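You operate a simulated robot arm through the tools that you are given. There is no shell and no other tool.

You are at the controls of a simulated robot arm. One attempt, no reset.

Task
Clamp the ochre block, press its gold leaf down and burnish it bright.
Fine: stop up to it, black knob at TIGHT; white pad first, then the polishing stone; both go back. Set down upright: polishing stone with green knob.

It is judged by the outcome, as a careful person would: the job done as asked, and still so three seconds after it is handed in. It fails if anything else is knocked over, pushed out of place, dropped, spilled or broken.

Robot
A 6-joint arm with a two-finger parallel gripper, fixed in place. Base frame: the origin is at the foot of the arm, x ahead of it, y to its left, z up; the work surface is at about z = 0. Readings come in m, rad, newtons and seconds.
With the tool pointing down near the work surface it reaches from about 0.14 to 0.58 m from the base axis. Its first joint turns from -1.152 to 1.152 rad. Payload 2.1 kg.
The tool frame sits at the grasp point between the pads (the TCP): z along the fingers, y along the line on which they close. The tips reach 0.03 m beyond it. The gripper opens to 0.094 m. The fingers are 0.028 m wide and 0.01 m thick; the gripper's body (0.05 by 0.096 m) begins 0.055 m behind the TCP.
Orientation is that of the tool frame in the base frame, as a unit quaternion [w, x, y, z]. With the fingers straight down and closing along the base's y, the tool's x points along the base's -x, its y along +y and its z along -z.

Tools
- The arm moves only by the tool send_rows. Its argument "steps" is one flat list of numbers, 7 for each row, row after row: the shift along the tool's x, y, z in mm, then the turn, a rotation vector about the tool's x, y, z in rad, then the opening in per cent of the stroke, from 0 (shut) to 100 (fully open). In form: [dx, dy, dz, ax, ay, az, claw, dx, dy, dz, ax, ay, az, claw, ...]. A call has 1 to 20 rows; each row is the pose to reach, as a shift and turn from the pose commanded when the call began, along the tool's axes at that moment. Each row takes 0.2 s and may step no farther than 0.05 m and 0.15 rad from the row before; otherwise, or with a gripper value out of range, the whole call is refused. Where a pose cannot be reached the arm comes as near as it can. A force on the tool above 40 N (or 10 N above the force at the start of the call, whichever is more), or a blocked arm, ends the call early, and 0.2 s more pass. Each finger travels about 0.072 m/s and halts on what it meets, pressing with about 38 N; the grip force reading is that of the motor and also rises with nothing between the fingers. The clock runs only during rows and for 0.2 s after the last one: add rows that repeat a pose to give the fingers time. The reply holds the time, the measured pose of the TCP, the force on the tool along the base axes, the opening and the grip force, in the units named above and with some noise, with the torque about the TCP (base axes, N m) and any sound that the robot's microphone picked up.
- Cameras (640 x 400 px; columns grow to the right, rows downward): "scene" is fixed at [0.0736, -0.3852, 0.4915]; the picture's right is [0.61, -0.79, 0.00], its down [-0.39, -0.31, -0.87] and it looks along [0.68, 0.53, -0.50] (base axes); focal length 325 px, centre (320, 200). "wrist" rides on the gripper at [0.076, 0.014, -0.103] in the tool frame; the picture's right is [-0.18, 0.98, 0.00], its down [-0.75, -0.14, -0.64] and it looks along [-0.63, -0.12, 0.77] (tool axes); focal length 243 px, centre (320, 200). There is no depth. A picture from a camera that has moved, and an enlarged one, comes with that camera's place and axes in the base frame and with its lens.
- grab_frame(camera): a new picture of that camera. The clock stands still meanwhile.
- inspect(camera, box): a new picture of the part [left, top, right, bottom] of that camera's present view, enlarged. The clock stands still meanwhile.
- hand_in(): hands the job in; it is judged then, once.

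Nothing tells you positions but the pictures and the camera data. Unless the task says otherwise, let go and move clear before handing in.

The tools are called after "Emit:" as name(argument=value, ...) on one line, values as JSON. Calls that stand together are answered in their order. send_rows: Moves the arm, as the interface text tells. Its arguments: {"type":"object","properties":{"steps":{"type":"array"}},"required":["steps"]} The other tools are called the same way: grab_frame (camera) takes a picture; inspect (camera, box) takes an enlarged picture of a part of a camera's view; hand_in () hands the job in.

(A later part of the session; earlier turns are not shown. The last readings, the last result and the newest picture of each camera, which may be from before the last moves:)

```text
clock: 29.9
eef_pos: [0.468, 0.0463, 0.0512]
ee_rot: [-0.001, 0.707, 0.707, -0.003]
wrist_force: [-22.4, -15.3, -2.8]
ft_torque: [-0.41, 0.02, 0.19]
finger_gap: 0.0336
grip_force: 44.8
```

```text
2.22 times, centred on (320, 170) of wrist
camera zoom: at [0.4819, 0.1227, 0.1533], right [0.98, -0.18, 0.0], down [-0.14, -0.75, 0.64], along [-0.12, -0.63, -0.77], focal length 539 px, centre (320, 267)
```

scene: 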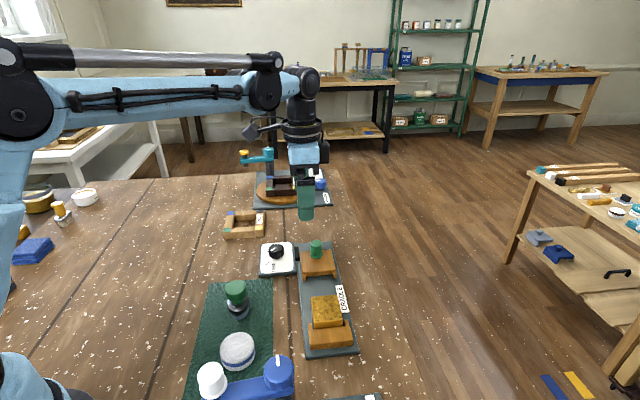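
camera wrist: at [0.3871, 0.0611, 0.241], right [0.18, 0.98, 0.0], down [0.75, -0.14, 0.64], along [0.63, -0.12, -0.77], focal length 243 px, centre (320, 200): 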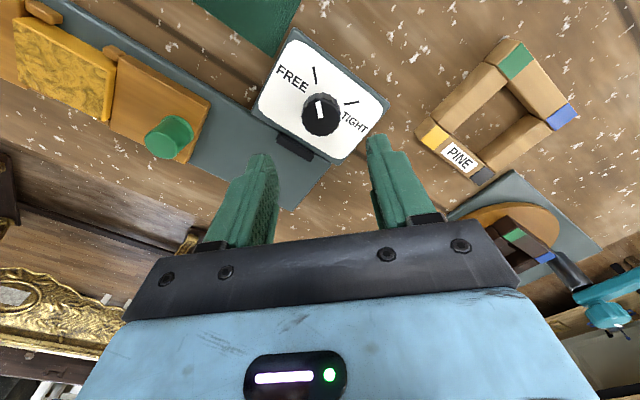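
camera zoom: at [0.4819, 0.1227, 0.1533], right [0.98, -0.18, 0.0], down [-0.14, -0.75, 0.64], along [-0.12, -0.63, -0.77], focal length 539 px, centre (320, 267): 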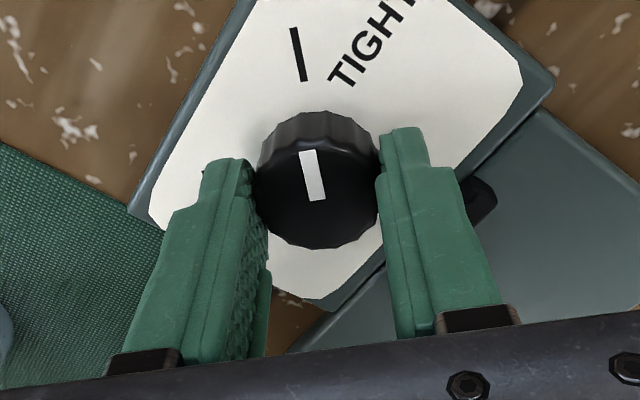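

The pointer is aligned with TIGHT. I'm releasing and rising to verify.

Emit:
send_rows(steps=[0, 0, 0, 0, 0, 0, 45, 0, 0, 0, 0, 0, 0, 60, 0, 0, 0, 0, 0, 0, 60, 0, 0, -20, 0, 0, 0, 60, 0, 0, -60, 0, 0, 0, 60, 0, 0, -90, 0, 0, 0, 60, 0, 0, -90, 0, 0, 0, 60])

Emit:
grab_frame(camera="wrist")

Emit:
inspect(camera="scene", box=[220, 210, 380, 350])

```text
clock: 31.5
eef_pos: [0.4674, 0.0461, 0.1406]
ee_rot: [0.0, 0.707, 0.707, 0.001]
wrist_force: [0.3, -0.4, -0.6]
ft_torque: [-0.02, 0.0, -0.01]
finger_gap: 0.0561
grip_force: 0.1
```

```text
taken
camera wrist: at [0.4817, 0.1232, 0.2435], right [0.98, -0.18, 0.0], down [-0.14, -0.75, 0.64], along [-0.12, -0.63, -0.77], focal length 243 px, centre (320, 200)
```

wrist: 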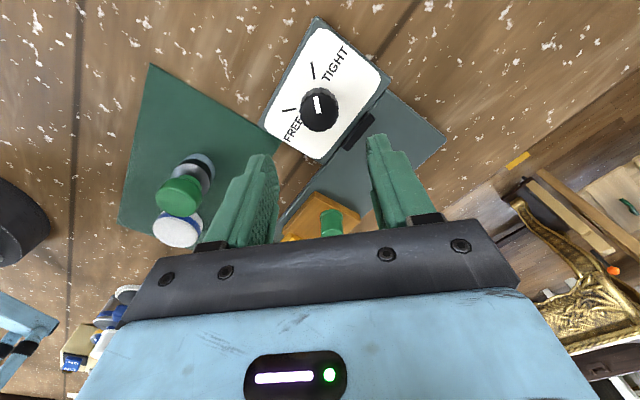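

```text
2.86 times, centred on (300, 280) of scene
camera zoom: at [0.0736, -0.3852, 0.4915], right [0.61, -0.79, 0.0], down [-0.39, -0.31, -0.87], along [0.68, 0.53, -0.5], focal length 927 px, centre (377, -29)
```

zoom: 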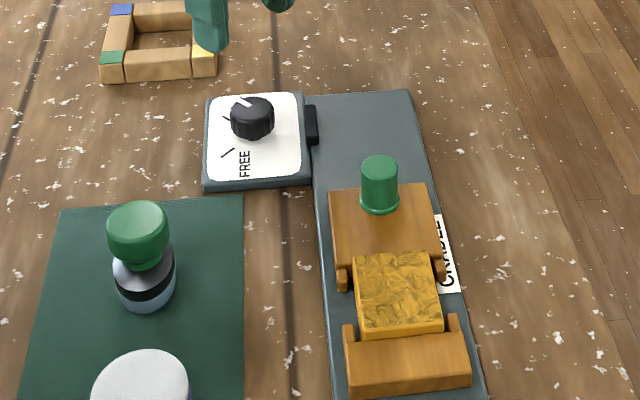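

The knob is at TIGHT. Next I go above the white pad, turned a further 45° so the fingers will clear the cradle's jaws later and the camera stays away from the buff machine.

Emit:
send_rows(steps=[-5, -8, -30, 0, 0, 0.1, 60, -25, -40, -50, 0, 0, 0.2, 75, -45, -75, -60, 0, 0, 0.3, 90, -65, -110, -60, 0, 0, 0.42, 100, -85, -145, -60, 0, 0, 0.54, 100, -108, -180, -60, 0, 0, 0.66, 100, -131, -216, -60, 0, 0, 0.785, 100, -131, -216, -60, 0, 0, 0.785, 100])

Emit:
grab_frame(camera="wrist")

Emit:
grab_frame(camera="scene")

```text
clock: 33.3
eef_pos: [0.2505, -0.0863, 0.199]
ee_rot: [-0.001, 0.924, 0.383, 0.001]
wrist_force: [0.6, -0.4, 0.6]
ft_torque: [-0.01, 0.0, 0.01]
finger_gap: 0.0942
grip_force: 0.0
```

```text
taken
camera wrist: at [0.3148, -0.0414, 0.3026], right [0.56, -0.83, 0.0], down [-0.63, -0.43, 0.64], along [-0.53, -0.36, -0.77], focal length 243 px, centre (320, 200)
```

wrist: 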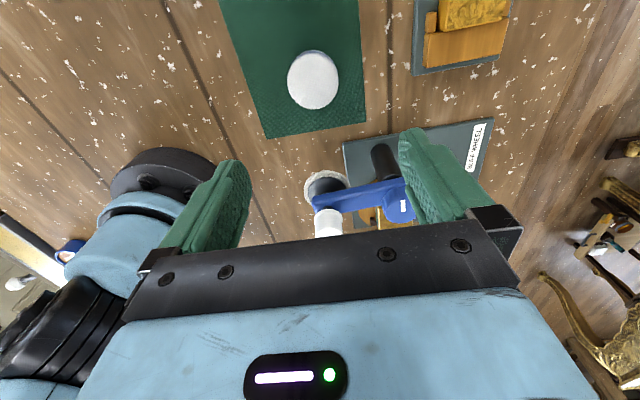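

```text
taken
```

scene: 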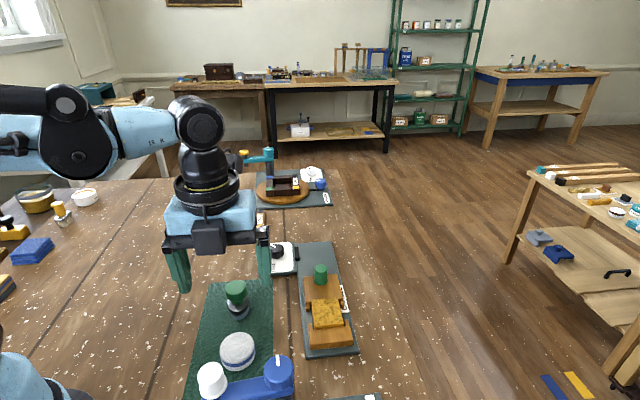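

Emit:
inspect(camera="wrist", box=[240, 10, 540, 210])

Emit:
inspect(camera="scene", box=[180, 310, 300, 400])

Emit:
inspect(camera="scene", box=[280, 260, 370, 360])

```text
2.00 times, centred on (390, 110) of wrist
camera zoom: at [0.3148, -0.0414, 0.3026], right [0.56, -0.83, 0.0], down [-0.63, -0.43, 0.64], along [-0.53, -0.36, -0.77], focal length 485 px, centre (180, 380)
```

zoom: 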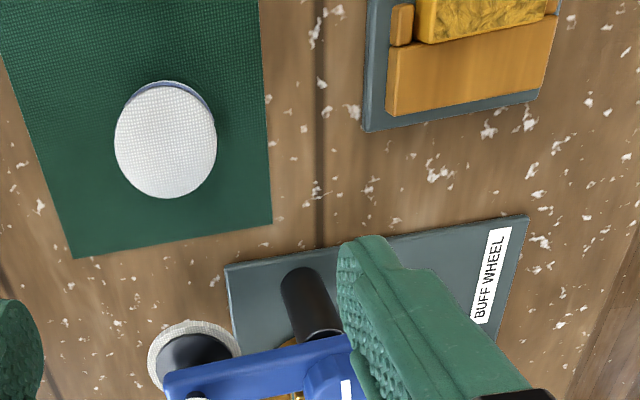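

```text
4.44 times, centred on (240, 355) of scene
camera zoom: at [0.0736, -0.3852, 0.4915], right [0.61, -0.79, 0.0], down [-0.39, -0.31, -0.87], along [0.68, 0.53, -0.5], focal length 1443 px, centre (676, -489)
```

zoom: 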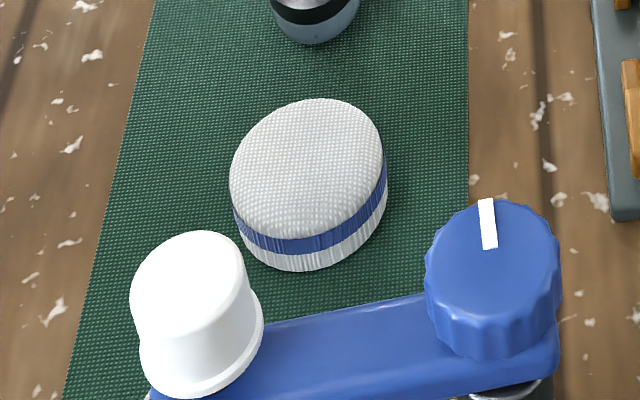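

```text
4.00 times, centred on (325, 310) of scene
camera zoom: at [0.0736, -0.3852, 0.4915], right [0.61, -0.79, 0.0], down [-0.39, -0.31, -0.87], along [0.68, 0.53, -0.5], focal length 1298 px, centre (300, -240)
```

zoom: 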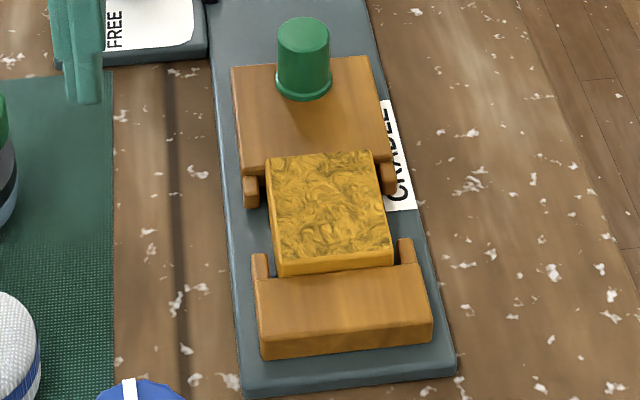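

The pad is a puck about 57 mm wide at roughly (0.254, -0.072). I'm correcting and descending part way to verify alignment.

Emit:
send_rows(steps=[6, -4, 30, 0, 0, 0, 100, 12.4, -8, 65, 0, 0, 0, 100, 12.4, -8, 100, 0, 0, 0, 100, 12.4, -8, 110, 0, 0, 0, 100, 12.4, -8, 110, 0, 0, 0, 100])

Emit:
grab_frame(camera="wrist")

Emit:
inspect(camera="scene", box=[160, 270, 300, 400])

```text
clock: 34.5
eef_pos: [0.2545, -0.0718, 0.0902]
ee_rot: [0.0, 0.924, 0.383, 0.0]
wrist_force: [1.0, -0.5, -0.5]
ft_torque: [-0.01, -0.02, 0.02]
finger_gap: 0.0942
grip_force: 0.1
```

```text
taken
camera wrist: at [0.3189, -0.0267, 0.1928], right [0.57, -0.82, 0.0], down [-0.63, -0.43, 0.64], along [-0.53, -0.36, -0.77], focal length 243 px, centre (320, 200)
```

wrist: 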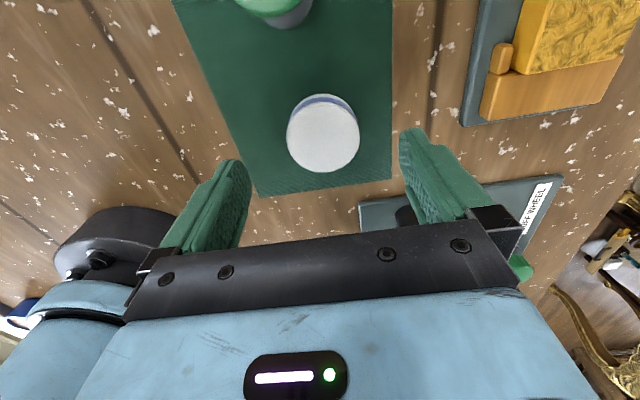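

```text
3.08 times, centred on (230, 335) of scene
camera zoom: at [0.0736, -0.3852, 0.4915], right [0.61, -0.79, 0.0], down [-0.39, -0.31, -0.87], along [0.68, 0.53, -0.5], focal length 999 px, centre (597, -215)
```

zoom: 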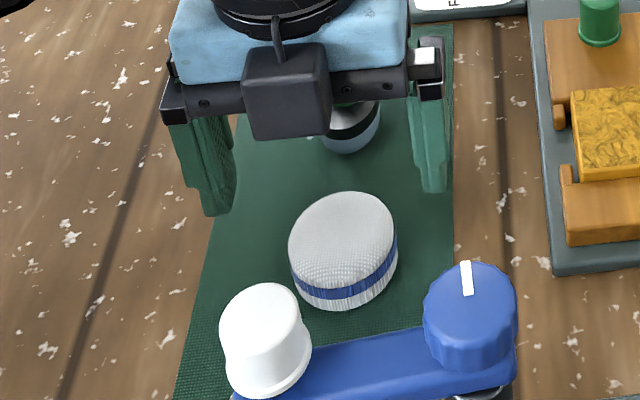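

Emit:
send_rows(steps=[-2.5, 2, 20, 0, 0, 0, 100, -2.5, 2, 40, 0, 0, 0, 100, -2.5, 2, 52, 0, 0, 0, 100, -2.5, 2, 52, 0, 0, 0, 100])

Emit:
inspect(camera="wrist", box=[180, 80, 480, 260])

Emit:
inspect(camera="scene", box=[160, 270, 300, 400])

```text
clock: 35.5
eef_pos: [0.2548, -0.0741, 0.039]
ee_rot: [0.0, 0.923, 0.384, 0.001]
wrist_force: [0.8, 0.0, -1.3]
ft_torque: [-0.02, -0.02, 0.01]
finger_gap: 0.0941
grip_force: 0.0
```

```text
2.13 times, centred on (330, 170) of wrist
camera zoom: at [0.3188, -0.0293, 0.1412], right [0.57, -0.82, 0.0], down [-0.63, -0.43, 0.64], along [-0.53, -0.36, -0.77], focal length 518 px, centre (299, 264)
```

zoom: 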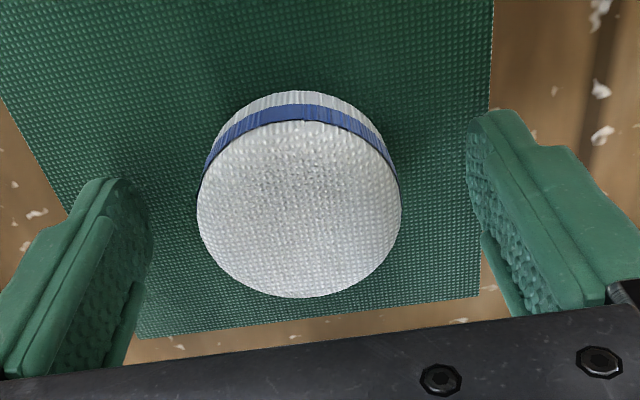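

```text
3.08 times, centred on (230, 335) of scene
camera zoom: at [0.0736, -0.3852, 0.4915], right [0.61, -0.79, 0.0], down [-0.39, -0.31, -0.87], along [0.68, 0.53, -0.5], focal length 999 px, centre (597, -215)
```

zoom: 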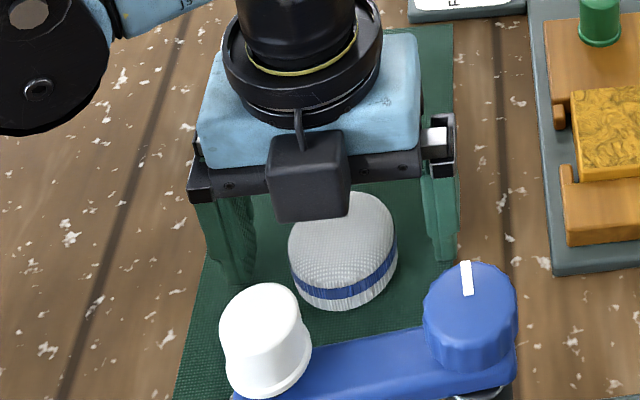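

Pad is centred between the fingers. Closing.

Emit:
send_rows(steps=[0, 0, 0, 0, 0, 0, 80, 0, 0, 0, 0, 0, 0, 60, 0, 0, 0, 0, 0, 0, 50, 0, 0, 0, 0, 0, 0, 50, 0, 0, 0, 0, 0, 0, 50])

Emit:
inspect(camera="wrist", box=[180, 80, 480, 260])

```text
clock: 36.7
eef_pos: [0.255, -0.0735, 0.0383]
ee_rot: [0.0, 0.924, 0.383, 0.001]
wrist_force: [-0.3, 0.2, 4.4]
ft_torque: [0.01, 0.0, -0.01]
finger_gap: 0.0511
grip_force: 38.3
```

```text
2.13 times, centred on (330, 170) of wrist
camera zoom: at [0.3188, -0.0293, 0.1414], right [0.57, -0.82, 0.0], down [-0.63, -0.43, 0.64], along [-0.53, -0.36, -0.77], focal length 518 px, centre (299, 264)
```

zoom: 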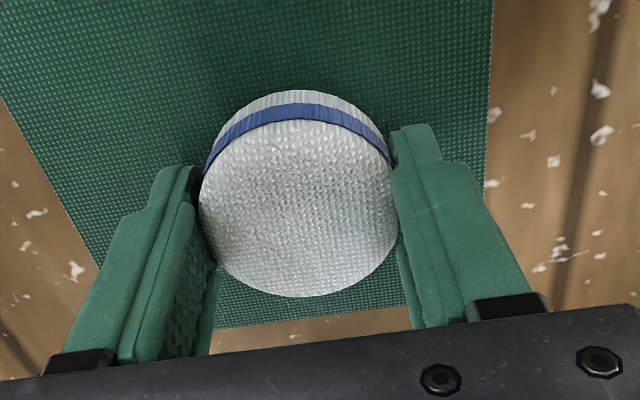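

Pad gripped at 51 mm. Lifting it and moving near the block to see its exact position.

Emit:
send_rows(steps=[0, 0, -5, 0, 0, 0, 50, 0, 0, -30, 0, 0, 0, 50, 0, 0, -70, 0, 0, 0, 50, 0, 0, -110, 0, 0, 0, 50, 6, 36, -132, 0, 0, 0, 50, 12, 73, -132, 0, 0, 0, 50, 18, 110, -132, 0, 0, 0, 50, 24, 146, -132, 0, 0, 0, 50, 24, 146, -132, 0, 0, 0, 50])

Emit:
grab_frame(camera="wrist")

Emit:
grab_frame(camera="scene")

```text
clock: 38.7
eef_pos: [0.3755, -0.1599, 0.1694]
ee_rot: [0.0, 0.923, 0.384, 0.002]
wrist_force: [-0.2, -0.1, -0.1]
ft_torque: [-0.01, 0.02, 0.02]
finger_gap: 0.051
grip_force: 37.9
```

```text
taken
camera wrist: at [0.4388, -0.1156, 0.2729], right [0.57, -0.82, 0.0], down [-0.63, -0.43, 0.64], along [-0.53, -0.36, -0.77], focal length 243 px, centre (320, 200)
```

wrist: 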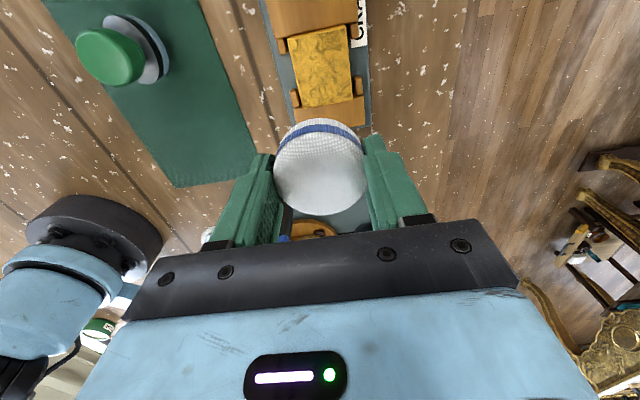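

```text
taken
```

scene: 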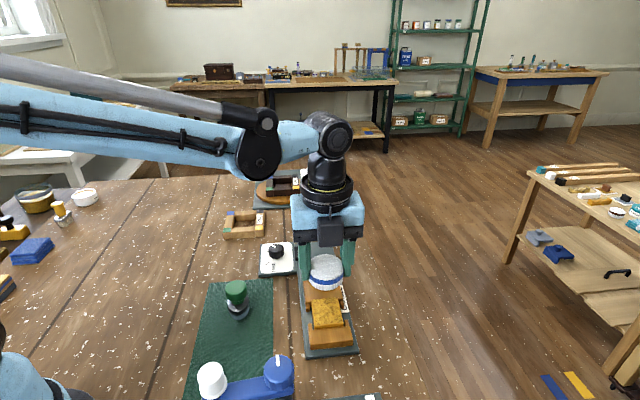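

Emit:
inspect(camera="wrist", box=[250, 0, 400, 140])

Emit:
inspect(camera="scene", box=[270, 230, 380, 360])

```text
2.86 times, centred on (325, 70) of wrist
camera zoom: at [0.4388, -0.1156, 0.2729], right [0.57, -0.82, 0.0], down [-0.63, -0.43, 0.64], along [-0.53, -0.36, -0.77], focal length 693 px, centre (306, 571)
```

zoom: 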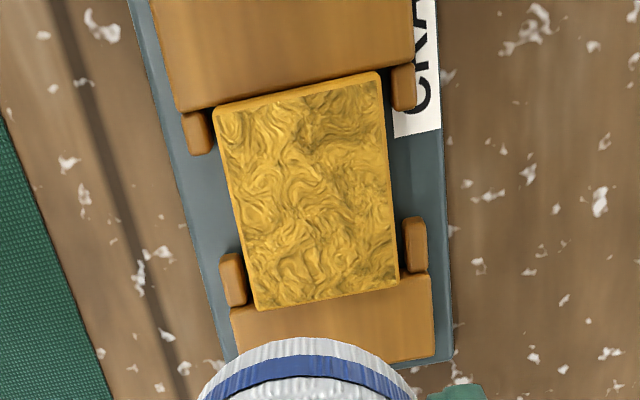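

```text
3.08 times, centred on (325, 295) of scene
camera zoom: at [0.0736, -0.3852, 0.4915], right [0.61, -0.79, 0.0], down [-0.39, -0.31, -0.87], along [0.68, 0.53, -0.5], focal length 999 px, centre (305, -92)
```

zoom: 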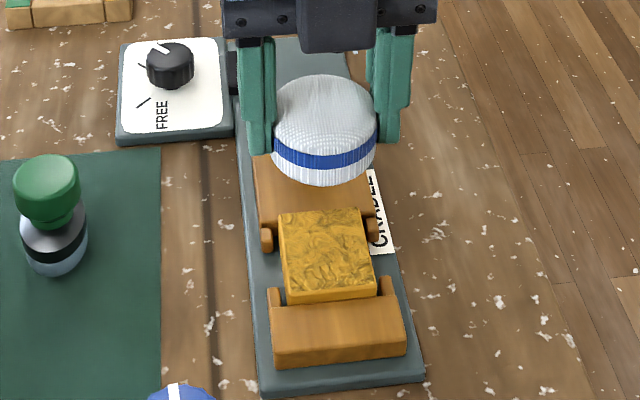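

The block centre is at about (0.399, -0.1455), with a top of about 48 × 55 mm and z around 0.03. The pad's underside is about 36 mm below the TCP. Moving over the block.

Emit:
send_rows(steps=[13, 3, 20, 0, 0, 0, 50, 26.8, 6.4, 45, 0, 0, 0, 50, 26.8, 6.4, 70, 0, 0, 0, 50, 26.8, 6.4, 86, 0, 0, 0, 50, 26.8, 6.4, 86, 0, 0, 0, 50])

Emit:
grab_frame(camera="wrist")

Emit:
inspect(camera="scene", box=[270, 230, 380, 360])

```text
clock: 39.9
eef_pos: [0.3965, -0.1449, 0.0836]
ee_rot: [0.0, 0.924, 0.383, 0.0]
wrist_force: [-0.8, 0.1, 0.4]
ft_torque: [-0.01, 0.01, -0.02]
finger_gap: 0.0515
grip_force: 37.9
```

```text
taken
camera wrist: at [0.4617, -0.1002, 0.1866], right [0.57, -0.82, 0.0], down [-0.63, -0.43, 0.64], along [-0.53, -0.36, -0.77], focal length 243 px, centre (320, 200)
```

wrist: 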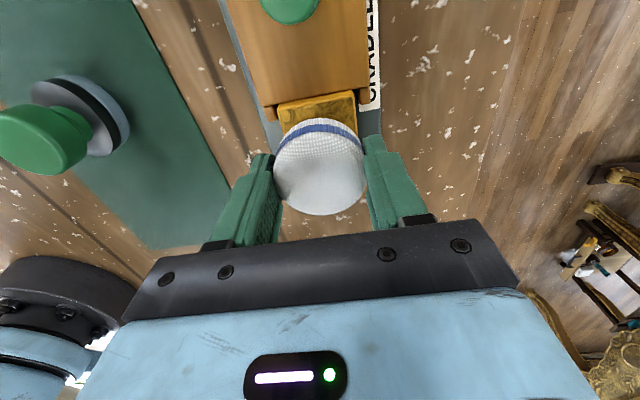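

```text
3.08 times, centred on (325, 295) of scene
camera zoom: at [0.0736, -0.3852, 0.4915], right [0.61, -0.79, 0.0], down [-0.39, -0.31, -0.87], along [0.68, 0.53, -0.5], focal length 999 px, centre (305, -92)
```

zoom: 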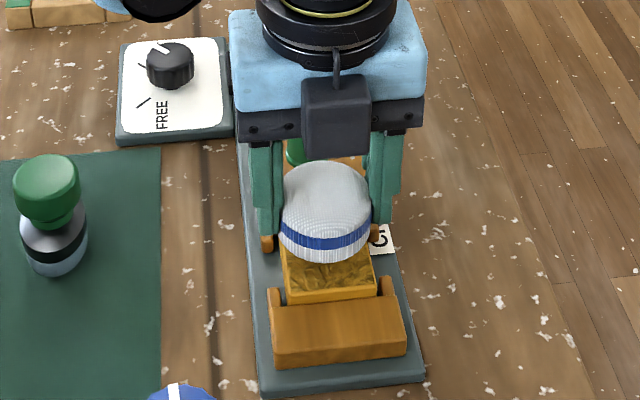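

Emit:
send_rows(steps=[0, 0, 5, 0, 0, 0, 50, 0, 0, 9, 0, 0, 0, 50, 0, 0, 11, 0, 0, 0, 50, 0, 0, 12, 0, 0, 0, 50, 0, 0, 13, 0, 0, 0, 50])

Emit:
inspect(camera="scene", box=[270, 230, 380, 360])

```text
clock: 41.1
eef_pos: [0.3978, -0.1456, 0.0711]
ee_rot: [0.0, 0.923, 0.384, 0.001]
wrist_force: [0.3, 0.0, -1.1]
ft_torque: [0.01, -0.03, 0.01]
finger_gap: 0.0516
grip_force: 38.5
```

```text
3.08 times, centred on (325, 295) of scene
camera zoom: at [0.0736, -0.3852, 0.4915], right [0.61, -0.79, 0.0], down [-0.39, -0.31, -0.87], along [0.68, 0.53, -0.5], focal length 999 px, centre (305, -92)
```

zoom: 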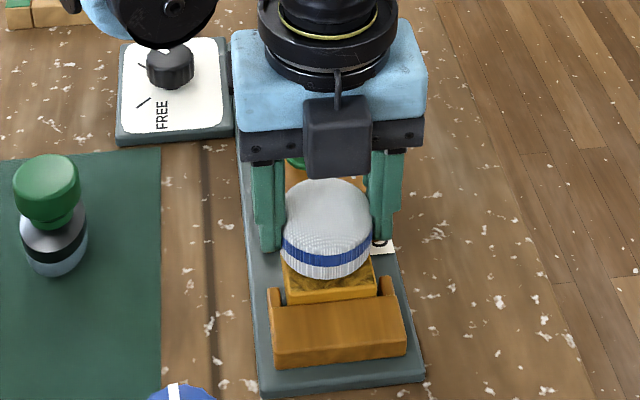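

Not in contact yet, so I keep lowering in 1 mm steps.

Emit:
send_rows(steps=[0, 0, 1, 0, 0, 0, 50, 0, 0, 2, 0, 0, 0, 50, 0, 0, 3, 0, 0, 0, 50, 0, 0, 4, 0, 0, 0, 50])

```text
clock: 41.9
eef_pos: [0.397, -0.1449, 0.0699]
ee_rot: [0.0, 0.924, 0.383, 0.001]
wrist_force: [0.1, 0.7, 18.5]
ft_torque: [0.04, 0.06, 0.0]
finger_gap: 0.0513
grip_force: 38.4
stopped in row 3: the force on the tool passed its limit at 46 N (the readings are from after the stop); the commanded pose is now the measured one
```

Contact: the pad is pressing at about 18 N. I'll hold here a moment.

Emit:
send_rows(steps=[0, 0, 0, 0, 0, 0, 50, 0, 0, 0, 0, 0, 0, 50, 0, 0, 0, 0, 0, 0, 50, 0, 0, 0, 0, 0, 0, 50, 0, 0, 0, 0, 0, 0, 50])

Emit:
inspect(camera="scene", box=[270, 250, 380, 360])

```text
clock: 43.0
eef_pos: [0.3966, -0.1467, 0.0705]
ee_rot: [-0.001, 0.924, 0.383, 0.001]
wrist_force: [-0.1, 0.8, 29.0]
ft_torque: [0.04, 0.08, -0.04]
finger_gap: 0.0515
grip_force: 38.0
```

```text
3.64 times, centred on (325, 305) of scene
camera zoom: at [0.0735, -0.3852, 0.4915], right [0.61, -0.79, 0.0], down [-0.39, -0.31, -0.87], along [0.68, 0.53, -0.5], focal length 1180 px, centre (302, -182)
```

zoom: 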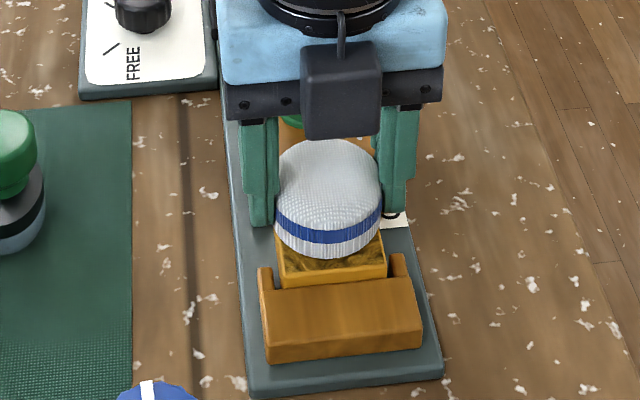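

Emit:
send_rows(steps=[0, 0, -3, 0, 0, 0, 50, 0, 0, -30, 0, 0, 0, 50, 0, 0, -70, 0, 0, 0, 50, -27, 0, -99, 0, 0, 0, 50, -27, 0, -99, 0, 0, 0, 50])

Emit:
inspect(camera="wrist", box=[250, 0, 400, 140])

Emit:
inspect(camera="scene", box=[280, 270, 370, 350])

```text
clock: 44.2
eef_pos: [0.379, -0.1643, 0.1697]
ee_rot: [-0.001, 0.924, 0.384, 0.0]
wrist_force: [0.4, 0.3, -0.4]
ft_torque: [0.03, -0.01, 0.0]
finger_gap: 0.0514
grip_force: 38.4
```

```text
2.86 times, centred on (325, 70) of wrist
camera zoom: at [0.4431, -0.1202, 0.2718], right [0.57, -0.82, 0.0], down [-0.63, -0.43, 0.64], along [-0.53, -0.36, -0.77], focal length 693 px, centre (306, 571)
```

zoom: 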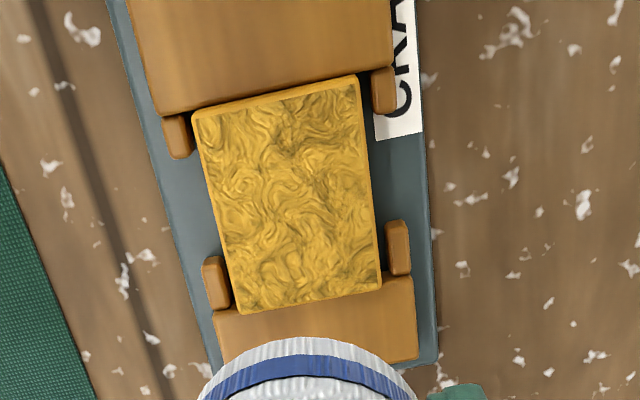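

```text
5.00 times, centred on (325, 310) of scene
camera zoom: at [0.0736, -0.3852, 0.4915], right [0.61, -0.79, 0.0], down [-0.39, -0.31, -0.87], along [0.68, 0.53, -0.5], focal length 1623 px, centre (295, -350)
```

zoom: 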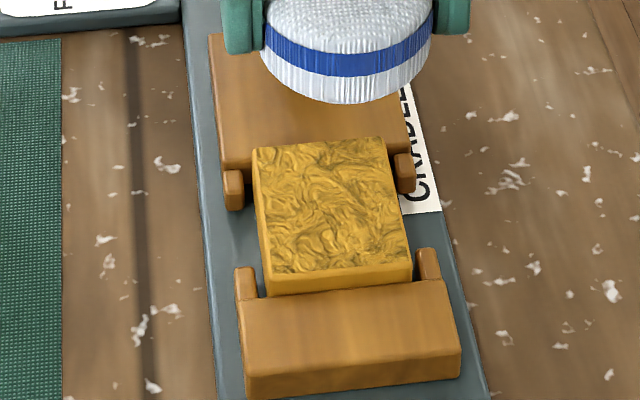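

The leaf looks slightly smoother but the wrinkles remain. I'll press again at moderate force and then work the pad across the whole top.

Emit:
send_rows(steps=[30, 1, 40, 0, 0, 0, 50, 30, 1, 80, 0, 0, 0, 50, 30, 1, 94, 0, 0, 0, 50, 30, 1, 96.5, 0, 0, 0, 50, 30, 1, 97.5, 0, 0, 0, 50, 30, 1, 98, 0, 0, 0, 50, 30, 1, 98, 0, 0, 0, 50])

```text
clock: 45.9
eef_pos: [0.4002, -0.144, 0.0711]
ee_rot: [-0.001, 0.924, 0.383, 0.001]
wrist_force: [-0.6, -0.2, 1.0]
ft_torque: [0.0, -0.02, 0.0]
finger_gap: 0.0511
grip_force: 37.9
```

Emit:
send_rows(steps=[0, 0, 0.5, 0, 0, 0, 50, 0, 0, 1, 0, 0, 0, 50, 0, 0, 1, 0, 0, 0, 50])

```text
clock: 46.6
eef_pos: [0.4006, -0.1462, 0.07]
ee_rot: [0.0, 0.924, 0.383, 0.0]
wrist_force: [0.2, -1.2, 21.9]
ft_torque: [-0.02, 0.12, 0.0]
finger_gap: 0.0512
grip_force: 37.6
```

Pressing at about 22 N. Now I sweep the pad slowly over the leaf.

Emit:
send_rows(steps=[3, 0, -0.1, 0, 0, 0, 50, 6, 2, -0.1, 0, 0, 0, 50, 7, 5, -0.1, 0, 0, 0, 50, 4, 6, -0.1, 0, 0, 0, 50, 0, 6, -0.1, 0, 0, 0, 50, -4, 6, -0.1, 0, 0, 0, 50, -8, 6, -0.1, 0, 0, 0, 50, -8, 2, -0.1, 0, 0, 0, 50, -8, -2, -0.1, 0, 0, 0, 50, -8, -6, -0.1, 0, 0, 0, 50, -4, -6, -0.1, 0, 0, 0, 50, 0, -6, -0.1, 0, 0, 0, 50, 4, -6, -0.1, 0, 0, 0, 50, 7, -6, -0.1, 0, 0, 0, 50, 7, -2, -0.1, 0, 0, 0, 50, 3, 0, -0.1, 0, 0, 0, 50, 0, 0, -0.1, 0, 0, 0, 50])

Emit:
inspect(camera="scene", box=[270, 250, 380, 360])

```text
clock: 50.2
eef_pos: [0.4018, -0.1432, 0.0696]
ee_rot: [0.0, 0.924, 0.383, 0.003]
wrist_force: [6.9, 6.2, 20.2]
ft_torque: [0.27, -0.19, -0.03]
finger_gap: 0.0515
grip_force: 38.0
```

```text
3.64 times, centred on (325, 305) of scene
camera zoom: at [0.0735, -0.3852, 0.4915], right [0.61, -0.79, 0.0], down [-0.39, -0.31, -0.87], along [0.68, 0.53, -0.5], focal length 1180 px, centre (302, -182)
```

zoom: 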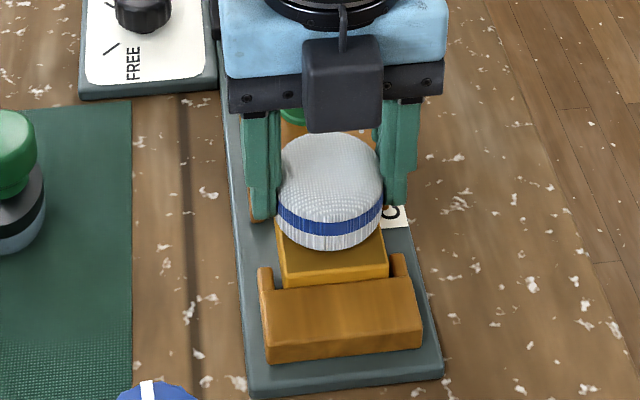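

The visible part of the leaf is now smooth. Lifting to check all of it.

Emit:
send_rows(steps=[0, 0, -3, 0, 0, 0, 50, 0, 0, -30, 0, 0, 0, 50, 0, 0, -70, 0, 0, 0, 50, -30, 0, -99, 0, 0, 0, 50, -30, 0, -99, 0, 0, 0, 50])

Emit:
inspect(camera="wrist", box=[250, 0, 400, 140])

Emit:
inspect(camera="scene", box=[280, 270, 370, 350])

```text
clock: 51.5
eef_pos: [0.3809, -0.1664, 0.1696]
ee_rot: [-0.001, 0.924, 0.383, 0.001]
wrist_force: [0.8, -0.5, -0.2]
ft_torque: [-0.02, 0.0, 0.0]
finger_gap: 0.0512
grip_force: 38.0
```

```text
2.86 times, centred on (325, 70) of wrist
camera zoom: at [0.4448, -0.1213, 0.2721], right [0.57, -0.82, 0.0], down [-0.63, -0.43, 0.64], along [-0.53, -0.36, -0.77], focal length 693 px, centre (306, 571)
```

zoom: 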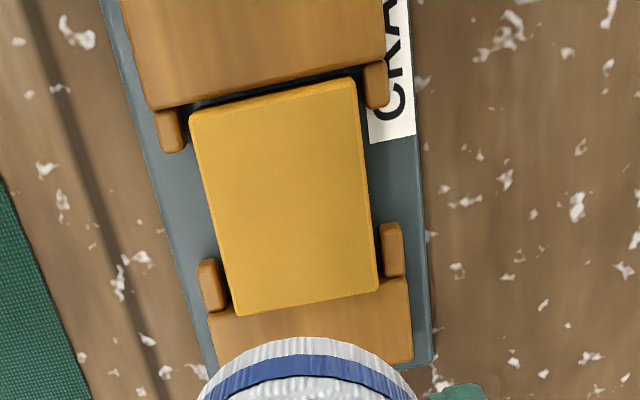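

```text
5.00 times, centred on (325, 310) of scene
camera zoom: at [0.0736, -0.3852, 0.4915], right [0.61, -0.79, 0.0], down [-0.39, -0.31, -0.87], along [0.68, 0.53, -0.5], focal length 1623 px, centre (295, -350)
```

zoom: 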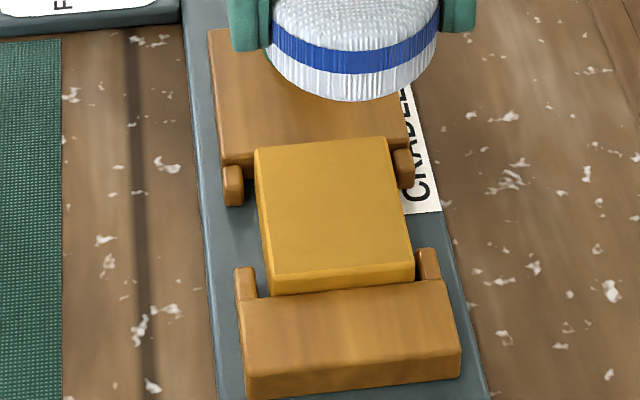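

The leaf is pressed smooth all over. But there seems to be a thin gap between the stop and the block now, so I'm checking.

Emit:
inspect(camera="wrist", box=[275, 0, 365, 60])

Emit:
inspect(camera="scene", box=[300, 285, 350, 320])

Emit:
inspect(camera="scene", box=[255, 230, 335, 280])

```text
6.67 times, centred on (320, 30) of wrist
camera zoom: at [0.4448, -0.1213, 0.2721], right [0.57, -0.82, 0.0], down [-0.63, -0.43, 0.64], along [-0.53, -0.36, -0.77], focal length 1618 px, centre (320, 1333)
```

zoom: 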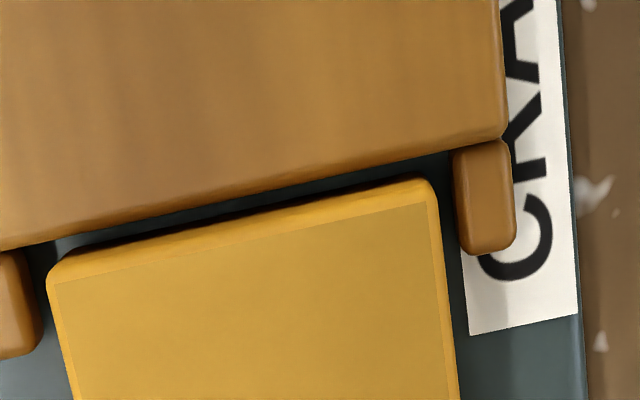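

```text
11.43 times, centred on (325, 302) of scene
camera zoom: at [0.0736, -0.3852, 0.4915], right [0.61, -0.79, 0.0], down [-0.39, -0.31, -0.87], along [0.68, 0.53, -0.5], focal length 3710 px, centre (263, -971)
```

zoom: 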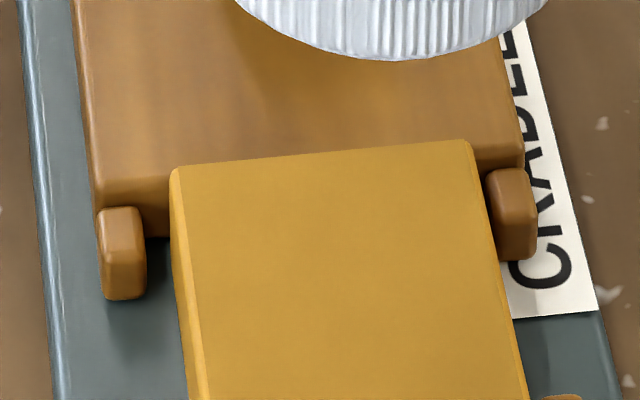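

```text
8.00 times, centred on (295, 255) of scene
camera zoom: at [0.0736, -0.3852, 0.4915], right [0.61, -0.79, 0.0], down [-0.39, -0.31, -0.87], along [0.68, 0.53, -0.5], focal length 2597 px, centre (520, -240)
```

zoom: 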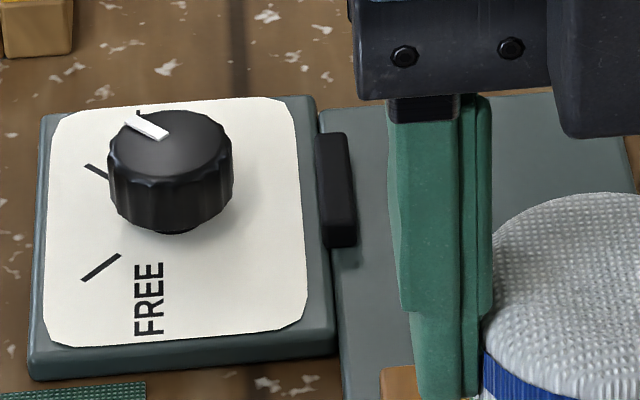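

A gap of about 2 mm has opened because sweeping along the rail nudged the stop back. I'll put the pad back first, then re-seat the stop before burnishing.

Emit:
send_rows(steps=[-6, -38, 0, 0, 0, 0, 50, -12, -77, 0, 0, 0, 0, 50, -18, -115, 0, 0, 0, 0, 50, -23, -153, 0, 0, 0, 0, 50, -23, -153, 40, 0, 0, 0, 50, -23, -153, 80, 0, 0, 0, 50, -23, -153, 115, 0, 0, 0, 50, -23, -153, 124, 0, 0, 0, 50, -23, -153, 124, 0, 0, 0, 50])

Emit:
inspect(camera="scene", box=[160, 270, 300, 400])

Emit:
inspect(camera="wrist", box=[180, 80, 480, 260])

Emit:
inspect(camera="scene", box=[280, 260, 370, 360])

```text
clock: 53.5
eef_pos: [0.255, -0.0748, 0.0444]
ee_rot: [-0.001, 0.924, 0.383, 0.0]
wrist_force: [0.0, 0.0, 0.3]
ft_torque: [-0.01, -0.01, -0.01]
finger_gap: 0.0515
grip_force: 37.8
```

```text
3.08 times, centred on (230, 335) of scene
camera zoom: at [0.0736, -0.3852, 0.4915], right [0.61, -0.79, 0.0], down [-0.39, -0.31, -0.87], along [0.68, 0.53, -0.5], focal length 999 px, centre (597, -215)
```

zoom: 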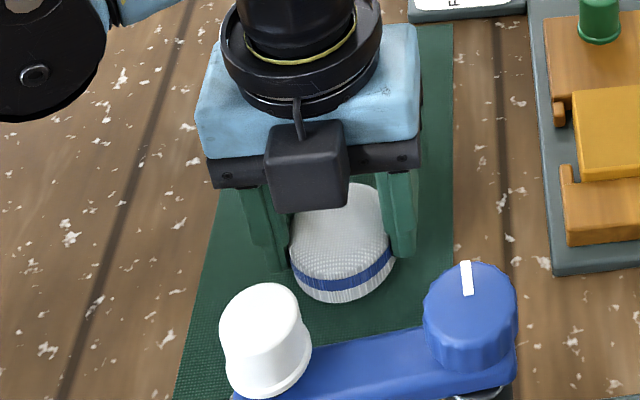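

```text
2.13 times, centred on (330, 170) of wrist
camera zoom: at [0.3192, -0.0294, 0.1475], right [0.57, -0.82, 0.0], down [-0.63, -0.43, 0.64], along [-0.53, -0.36, -0.77], focal length 518 px, centre (299, 264)
```

zoom: 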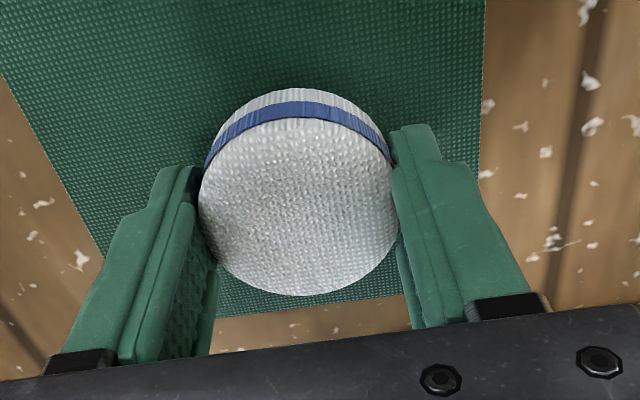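

```text
4.00 times, centred on (325, 310) of scene
camera zoom: at [0.0736, -0.3852, 0.4915], right [0.61, -0.79, 0.0], down [-0.39, -0.31, -0.87], along [0.68, 0.53, -0.5], focal length 1298 px, centre (300, -240)
```

zoom: 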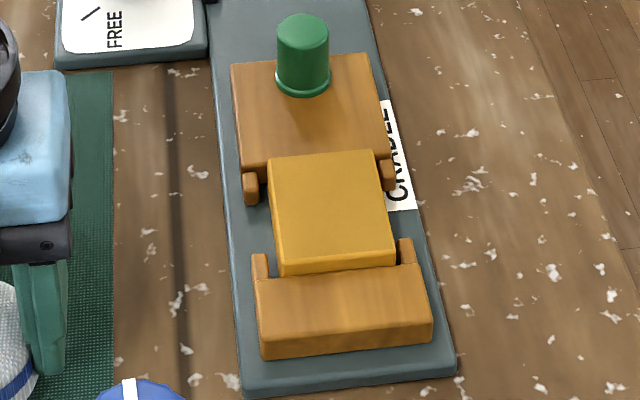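

Pad is above its spot, so I'm lowering it gently and releasing.

Emit:
send_rows(steps=[0, 0, 2, 0, 0, 0, 50, 0, 0, 4, 0, 0, 0, 50, 0, 0, 5, 0, 0, 0, 50, 0, 0, 5.5, 0, 0, 0, 50])

```text
clock: 54.5
eef_pos: [0.2555, -0.0741, 0.0396]
ee_rot: [-0.001, 0.924, 0.382, 0.0]
wrist_force: [0.1, 0.0, -0.2]
ft_torque: [0.05, 0.01, 0.0]
finger_gap: 0.0511
grip_force: 37.7
```

Emit:
send_rows(steps=[0, 0, 0.5, 0, 0, 0, 50, 0, 0, 1, 0, 0, 0, 50, 0, 0, 1, 0, 0, 0, 50])

```text
clock: 55.2
eef_pos: [0.2566, -0.0739, 0.039]
ee_rot: [-0.001, 0.923, 0.384, 0.001]
wrist_force: [-1.3, -0.9, 14.1]
ft_torque: [-0.05, 0.02, -0.01]
finger_gap: 0.0512
grip_force: 38.2
```

Contact on the mat. Opening and retreating upward.

Emit:
send_rows(steps=[0, 0, -0.5, 0, 0, 0, 60, 0, 0, -0.5, 0, 0, 0, 75, 0, 0, -0.5, 0, 0, 0, 95, 0, 0, -0.5, 0, 0, 0, 95, 0, 0, -20, 0, 0, 0, 95, 0, 0, -60, 0, 0, 0, 95, 0, 0, -100, 0, 0, 0, 95, 0, 0, -130, 0, 0, 0, 95, 0, 0, -130, 0, 0, 0, 95])

Emit:
grab_frame(camera="wrist")

Emit:
inspect(camera="scene", box=[180, 240, 380, 400])

```text
clock: 57.2
eef_pos: [0.2562, -0.0725, 0.1706]
ee_rot: [-0.001, 0.924, 0.383, 0.001]
wrist_force: [-0.1, 0.0, -0.2]
ft_torque: [0.02, 0.01, 0.03]
finger_gap: 0.0892
grip_force: 0.0
```

```text
taken
camera wrist: at [0.3195, -0.0286, 0.2726], right [0.57, -0.82, 0.0], down [-0.63, -0.43, 0.64], along [-0.53, -0.36, -0.77], focal length 243 px, centre (320, 200)
```

wrist: 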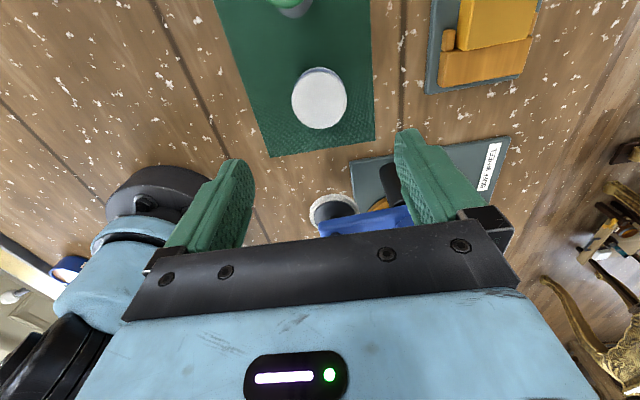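

```text
2.50 times, centred on (280, 320) of scene
camera zoom: at [0.0736, -0.3852, 0.4915], right [0.61, -0.79, 0.0], down [-0.39, -0.31, -0.87], along [0.68, 0.53, -0.5], focal length 812 px, centre (420, -100)
```

zoom: 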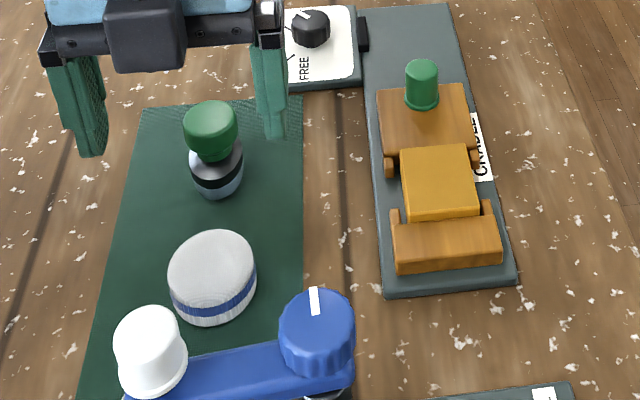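

The pad is back. Now I return to the stop's peg (fingers along the rail) to see whether it still moves and press it home.

Emit:
send_rows(steps=[11, 12.7, 0, 0, 0, -0.131, 90, 22, 25.5, 0, 0, 0, -0.262, 80, 33, 38, 0, 0, 0, -0.393, 70, 44, 51, 0, 0, 0, -0.524, 60, 55, 64, 0, 0, 0, -0.655, 50, 66, 76, 0, 0, 0, -0.786, 50, 77, 89, 0, 0, 0, -0.917, 50, 88, 102, 0, 0, 0, -1.048, 50, 99, 115, 10, 0, 0, -1.179, 50, 110, 127, 20, 0, 0, -1.31, 50, 121, 140, 30, 0, 0, -1.441, 50, 132, 153, 50, 0, 0, -1.571, 50, 132, 153, 60, 0, 0, -1.571, 50, 132, 153, 60, 0, 0, -1.571, 50])

Emit:
grab_frame(camera="wrist")

Emit:
inspect(camera="wrist", box=[140, 20, 420, 190])

```text
clock: 60.2
eef_pos: [0.4569, -0.0896, 0.1082]
ee_rot: [0.0, 0.382, 0.924, 0.001]
wrist_force: [-0.8, -0.2, 0.3]
ft_torque: [-0.03, 0.01, -0.01]
finger_gap: 0.0469
grip_force: 0.0
```

```text
taken
camera wrist: at [0.4132, -0.0243, 0.2111], right [0.82, 0.57, 0.0], down [0.43, -0.63, 0.64], along [0.36, -0.53, -0.77], focal length 243 px, centre (320, 200)
```

wrist: 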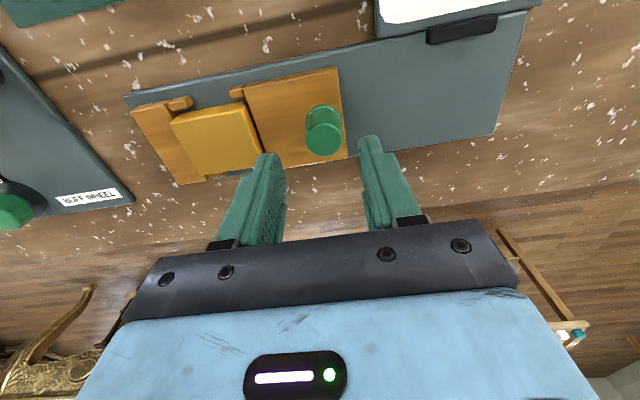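

```text
2.29 times, centred on (280, 105) of wrist
camera zoom: at [0.4132, -0.0243, 0.2111], right [0.82, 0.57, 0.0], down [0.43, -0.63, 0.64], along [0.36, -0.53, -0.77], focal length 555 px, centre (411, 417)
```

zoom: 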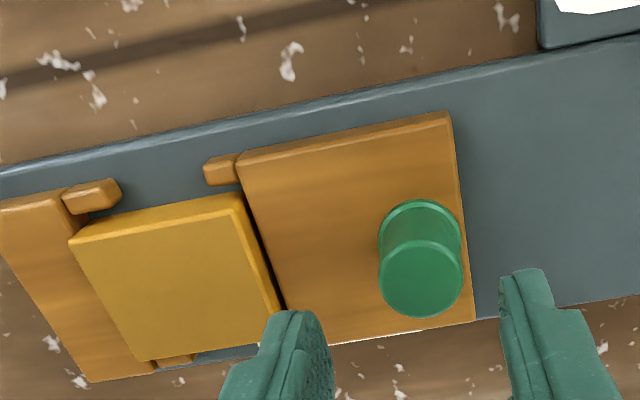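

Emit:
send_rows(steps=[1, 3, 20, 0, 0, 0, 50, 1, 3, 40, 0, 0, 0, 50, 1, 3, 40, 0, 0, 0, 35, 1, 3, 40, 0, 0, 0, 22, 1, 3, 40, 0, 0, 0, 22, 1, 3, 40, 0, 0, 0, 22])

```text
clock: 61.6
eef_pos: [0.4592, -0.0863, 0.0678]
ee_rot: [-0.001, 0.382, 0.924, 0.001]
wrist_force: [0.1, 0.4, -9.3]
ft_torque: [-0.35, 0.34, 0.01]
finger_gap: 0.0249
grip_force: 45.3
```

Emit:
send_rows(steps=[0, -0.5, 0, 0, 0, 0, 22, 0, -1, 0, 0, 0, 0, 22, 0, -1.5, 0, 0, 0, 0, 22, 0, -2, 0, 0, 0, 0, 22])

Emit:
inspect(camera="wrist", box=[60, 60, 360, 240])

```text
clock: 62.6
eef_pos: [0.4574, -0.0886, 0.069]
ee_rot: [-0.001, 0.383, 0.924, 0.001]
wrist_force: [8.1, -5.3, -23.9]
ft_torque: [-0.29, 0.27, -0.03]
finger_gap: 0.0249
grip_force: 45.0
```

```text
2.13 times, centred on (210, 150) of wrist
camera zoom: at [0.4131, -0.0228, 0.1709], right [0.82, 0.57, 0.0], down [0.43, -0.63, 0.64], along [0.36, -0.53, -0.77], focal length 518 px, centre (555, 307)
```

zoom: 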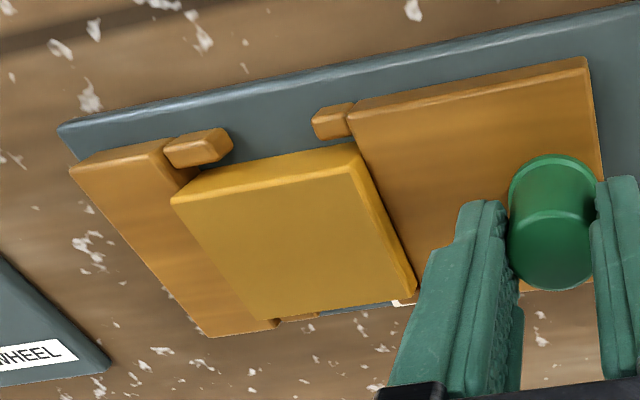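

The stop still moves at TIGHT with modest force. I'll press it home against the block again, then re-work the knob to make sure it truly locks.

Emit:
send_rows(steps=[0, -0.5, -1, 0, 0, 0, 22, 0, -1, -1, 0, 0, 0, 22, 0, -1.5, -1, 0, 0, 0, 22, 0, -2, -1, 0, 0, 0, 22, 0, -2.5, -1, 0, 0, 0, 22, 0, -3, -1, 0, 0, 0, 22])

Emit:
inspect(camera="wrist", box=[60, 60, 360, 240])

Emit:
inspect(camera="scene", box=[280, 260, 370, 360])

```text
clock: 63.1
eef_pos: [0.4558, -0.0867, 0.0673]
ee_rot: [0.001, 0.382, 0.924, 0.001]
wrist_force: [0.9, 1.8, -6.9]
ft_torque: [-0.1, 0.49, -0.04]
finger_gap: 0.025
grip_force: 44.6
stopped in row 2: the force on the tool passed its limit at 42 N (the readings are from after the stop); the commanded pose is now the measured one
```

```text
2.13 times, centred on (210, 150) of wrist
camera zoom: at [0.413, -0.0228, 0.1709], right [0.82, 0.57, 0.0], down [0.43, -0.63, 0.64], along [0.36, -0.53, -0.77], focal length 518 px, centre (555, 307)
```

zoom: 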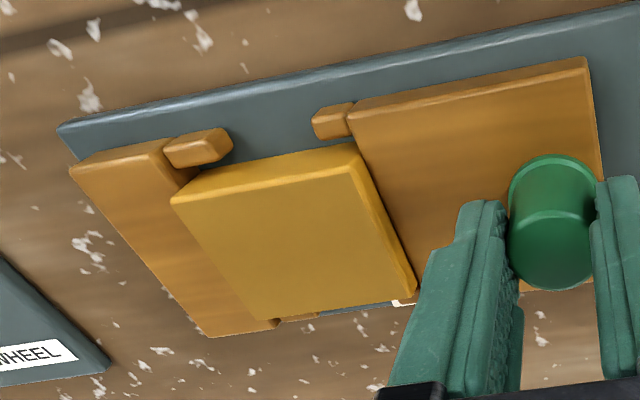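

```text
4.00 times, centred on (325, 310) of scene
camera zoom: at [0.0736, -0.3852, 0.4915], right [0.61, -0.79, 0.0], down [-0.39, -0.31, -0.87], along [0.68, 0.53, -0.5], focal length 1298 px, centre (300, -240)
```

zoom: 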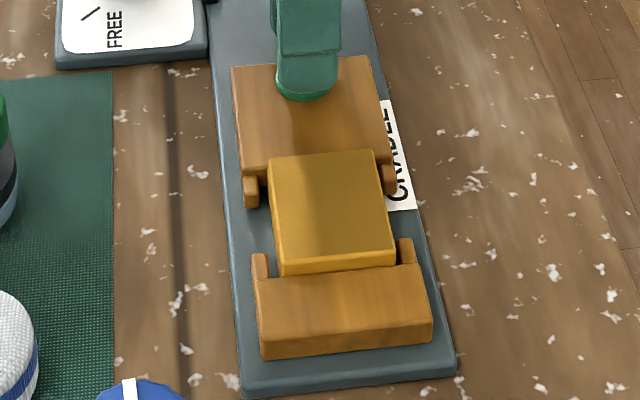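

Emit:
send_rows(steps=[0, 0, 0, 0, 0, 0, 35, 0, 0, 0, 0, 0, 0, 50, 0, 0, 0, 0, 0, 0, 60, 0, 0, -15, 0, 0, 0, 60, 0, 0, -45, 0, 0, 0, 60, 0, 0, -80, 0, 0, 0, 60, 0, 0, -80, 0, 0, 0, 60])

Emit:
inspect(camera="wrist", box=[140, 20, 420, 190])

Emit:
inspect(camera="scene", box=[300, 285, 350, 320])

```text
clock: 64.7
eef_pos: [0.4564, -0.0882, 0.1487]
ee_rot: [0.002, 0.382, 0.924, 0.001]
wrist_force: [-0.4, -0.5, -0.6]
ft_torque: [0.02, 0.03, -0.01]
finger_gap: 0.0568
grip_force: 0.1
```

```text
2.29 times, centred on (280, 105) of wrist
camera zoom: at [0.4126, -0.0231, 0.2523], right [0.82, 0.57, 0.0], down [0.43, -0.63, 0.64], along [0.36, -0.53, -0.77], focal length 555 px, centre (411, 417)
```

zoom: 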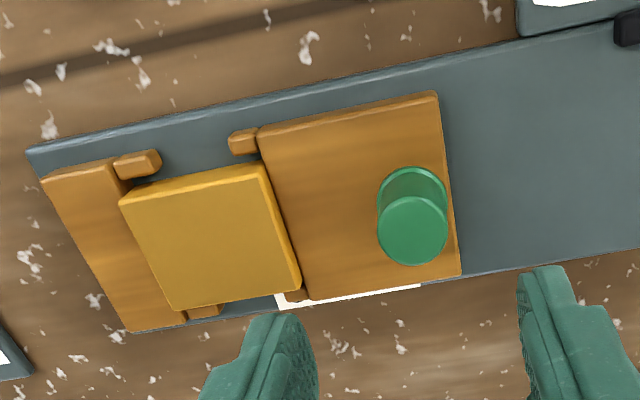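

```text
11.43 times, centred on (325, 302) of scene
camera zoom: at [0.0736, -0.3852, 0.4915], right [0.61, -0.79, 0.0], down [-0.39, -0.31, -0.87], along [0.68, 0.53, -0.5], focal length 3710 px, centre (263, -971)
```

zoom: 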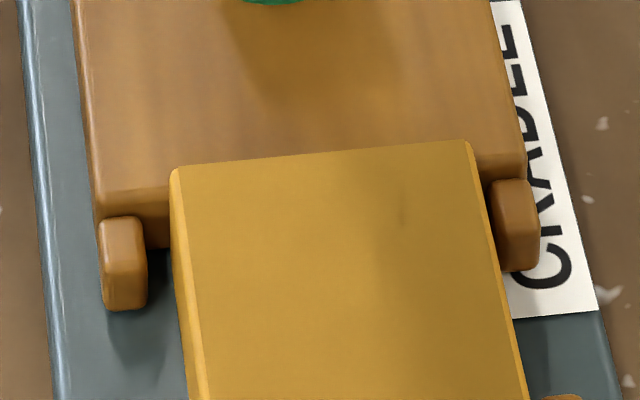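

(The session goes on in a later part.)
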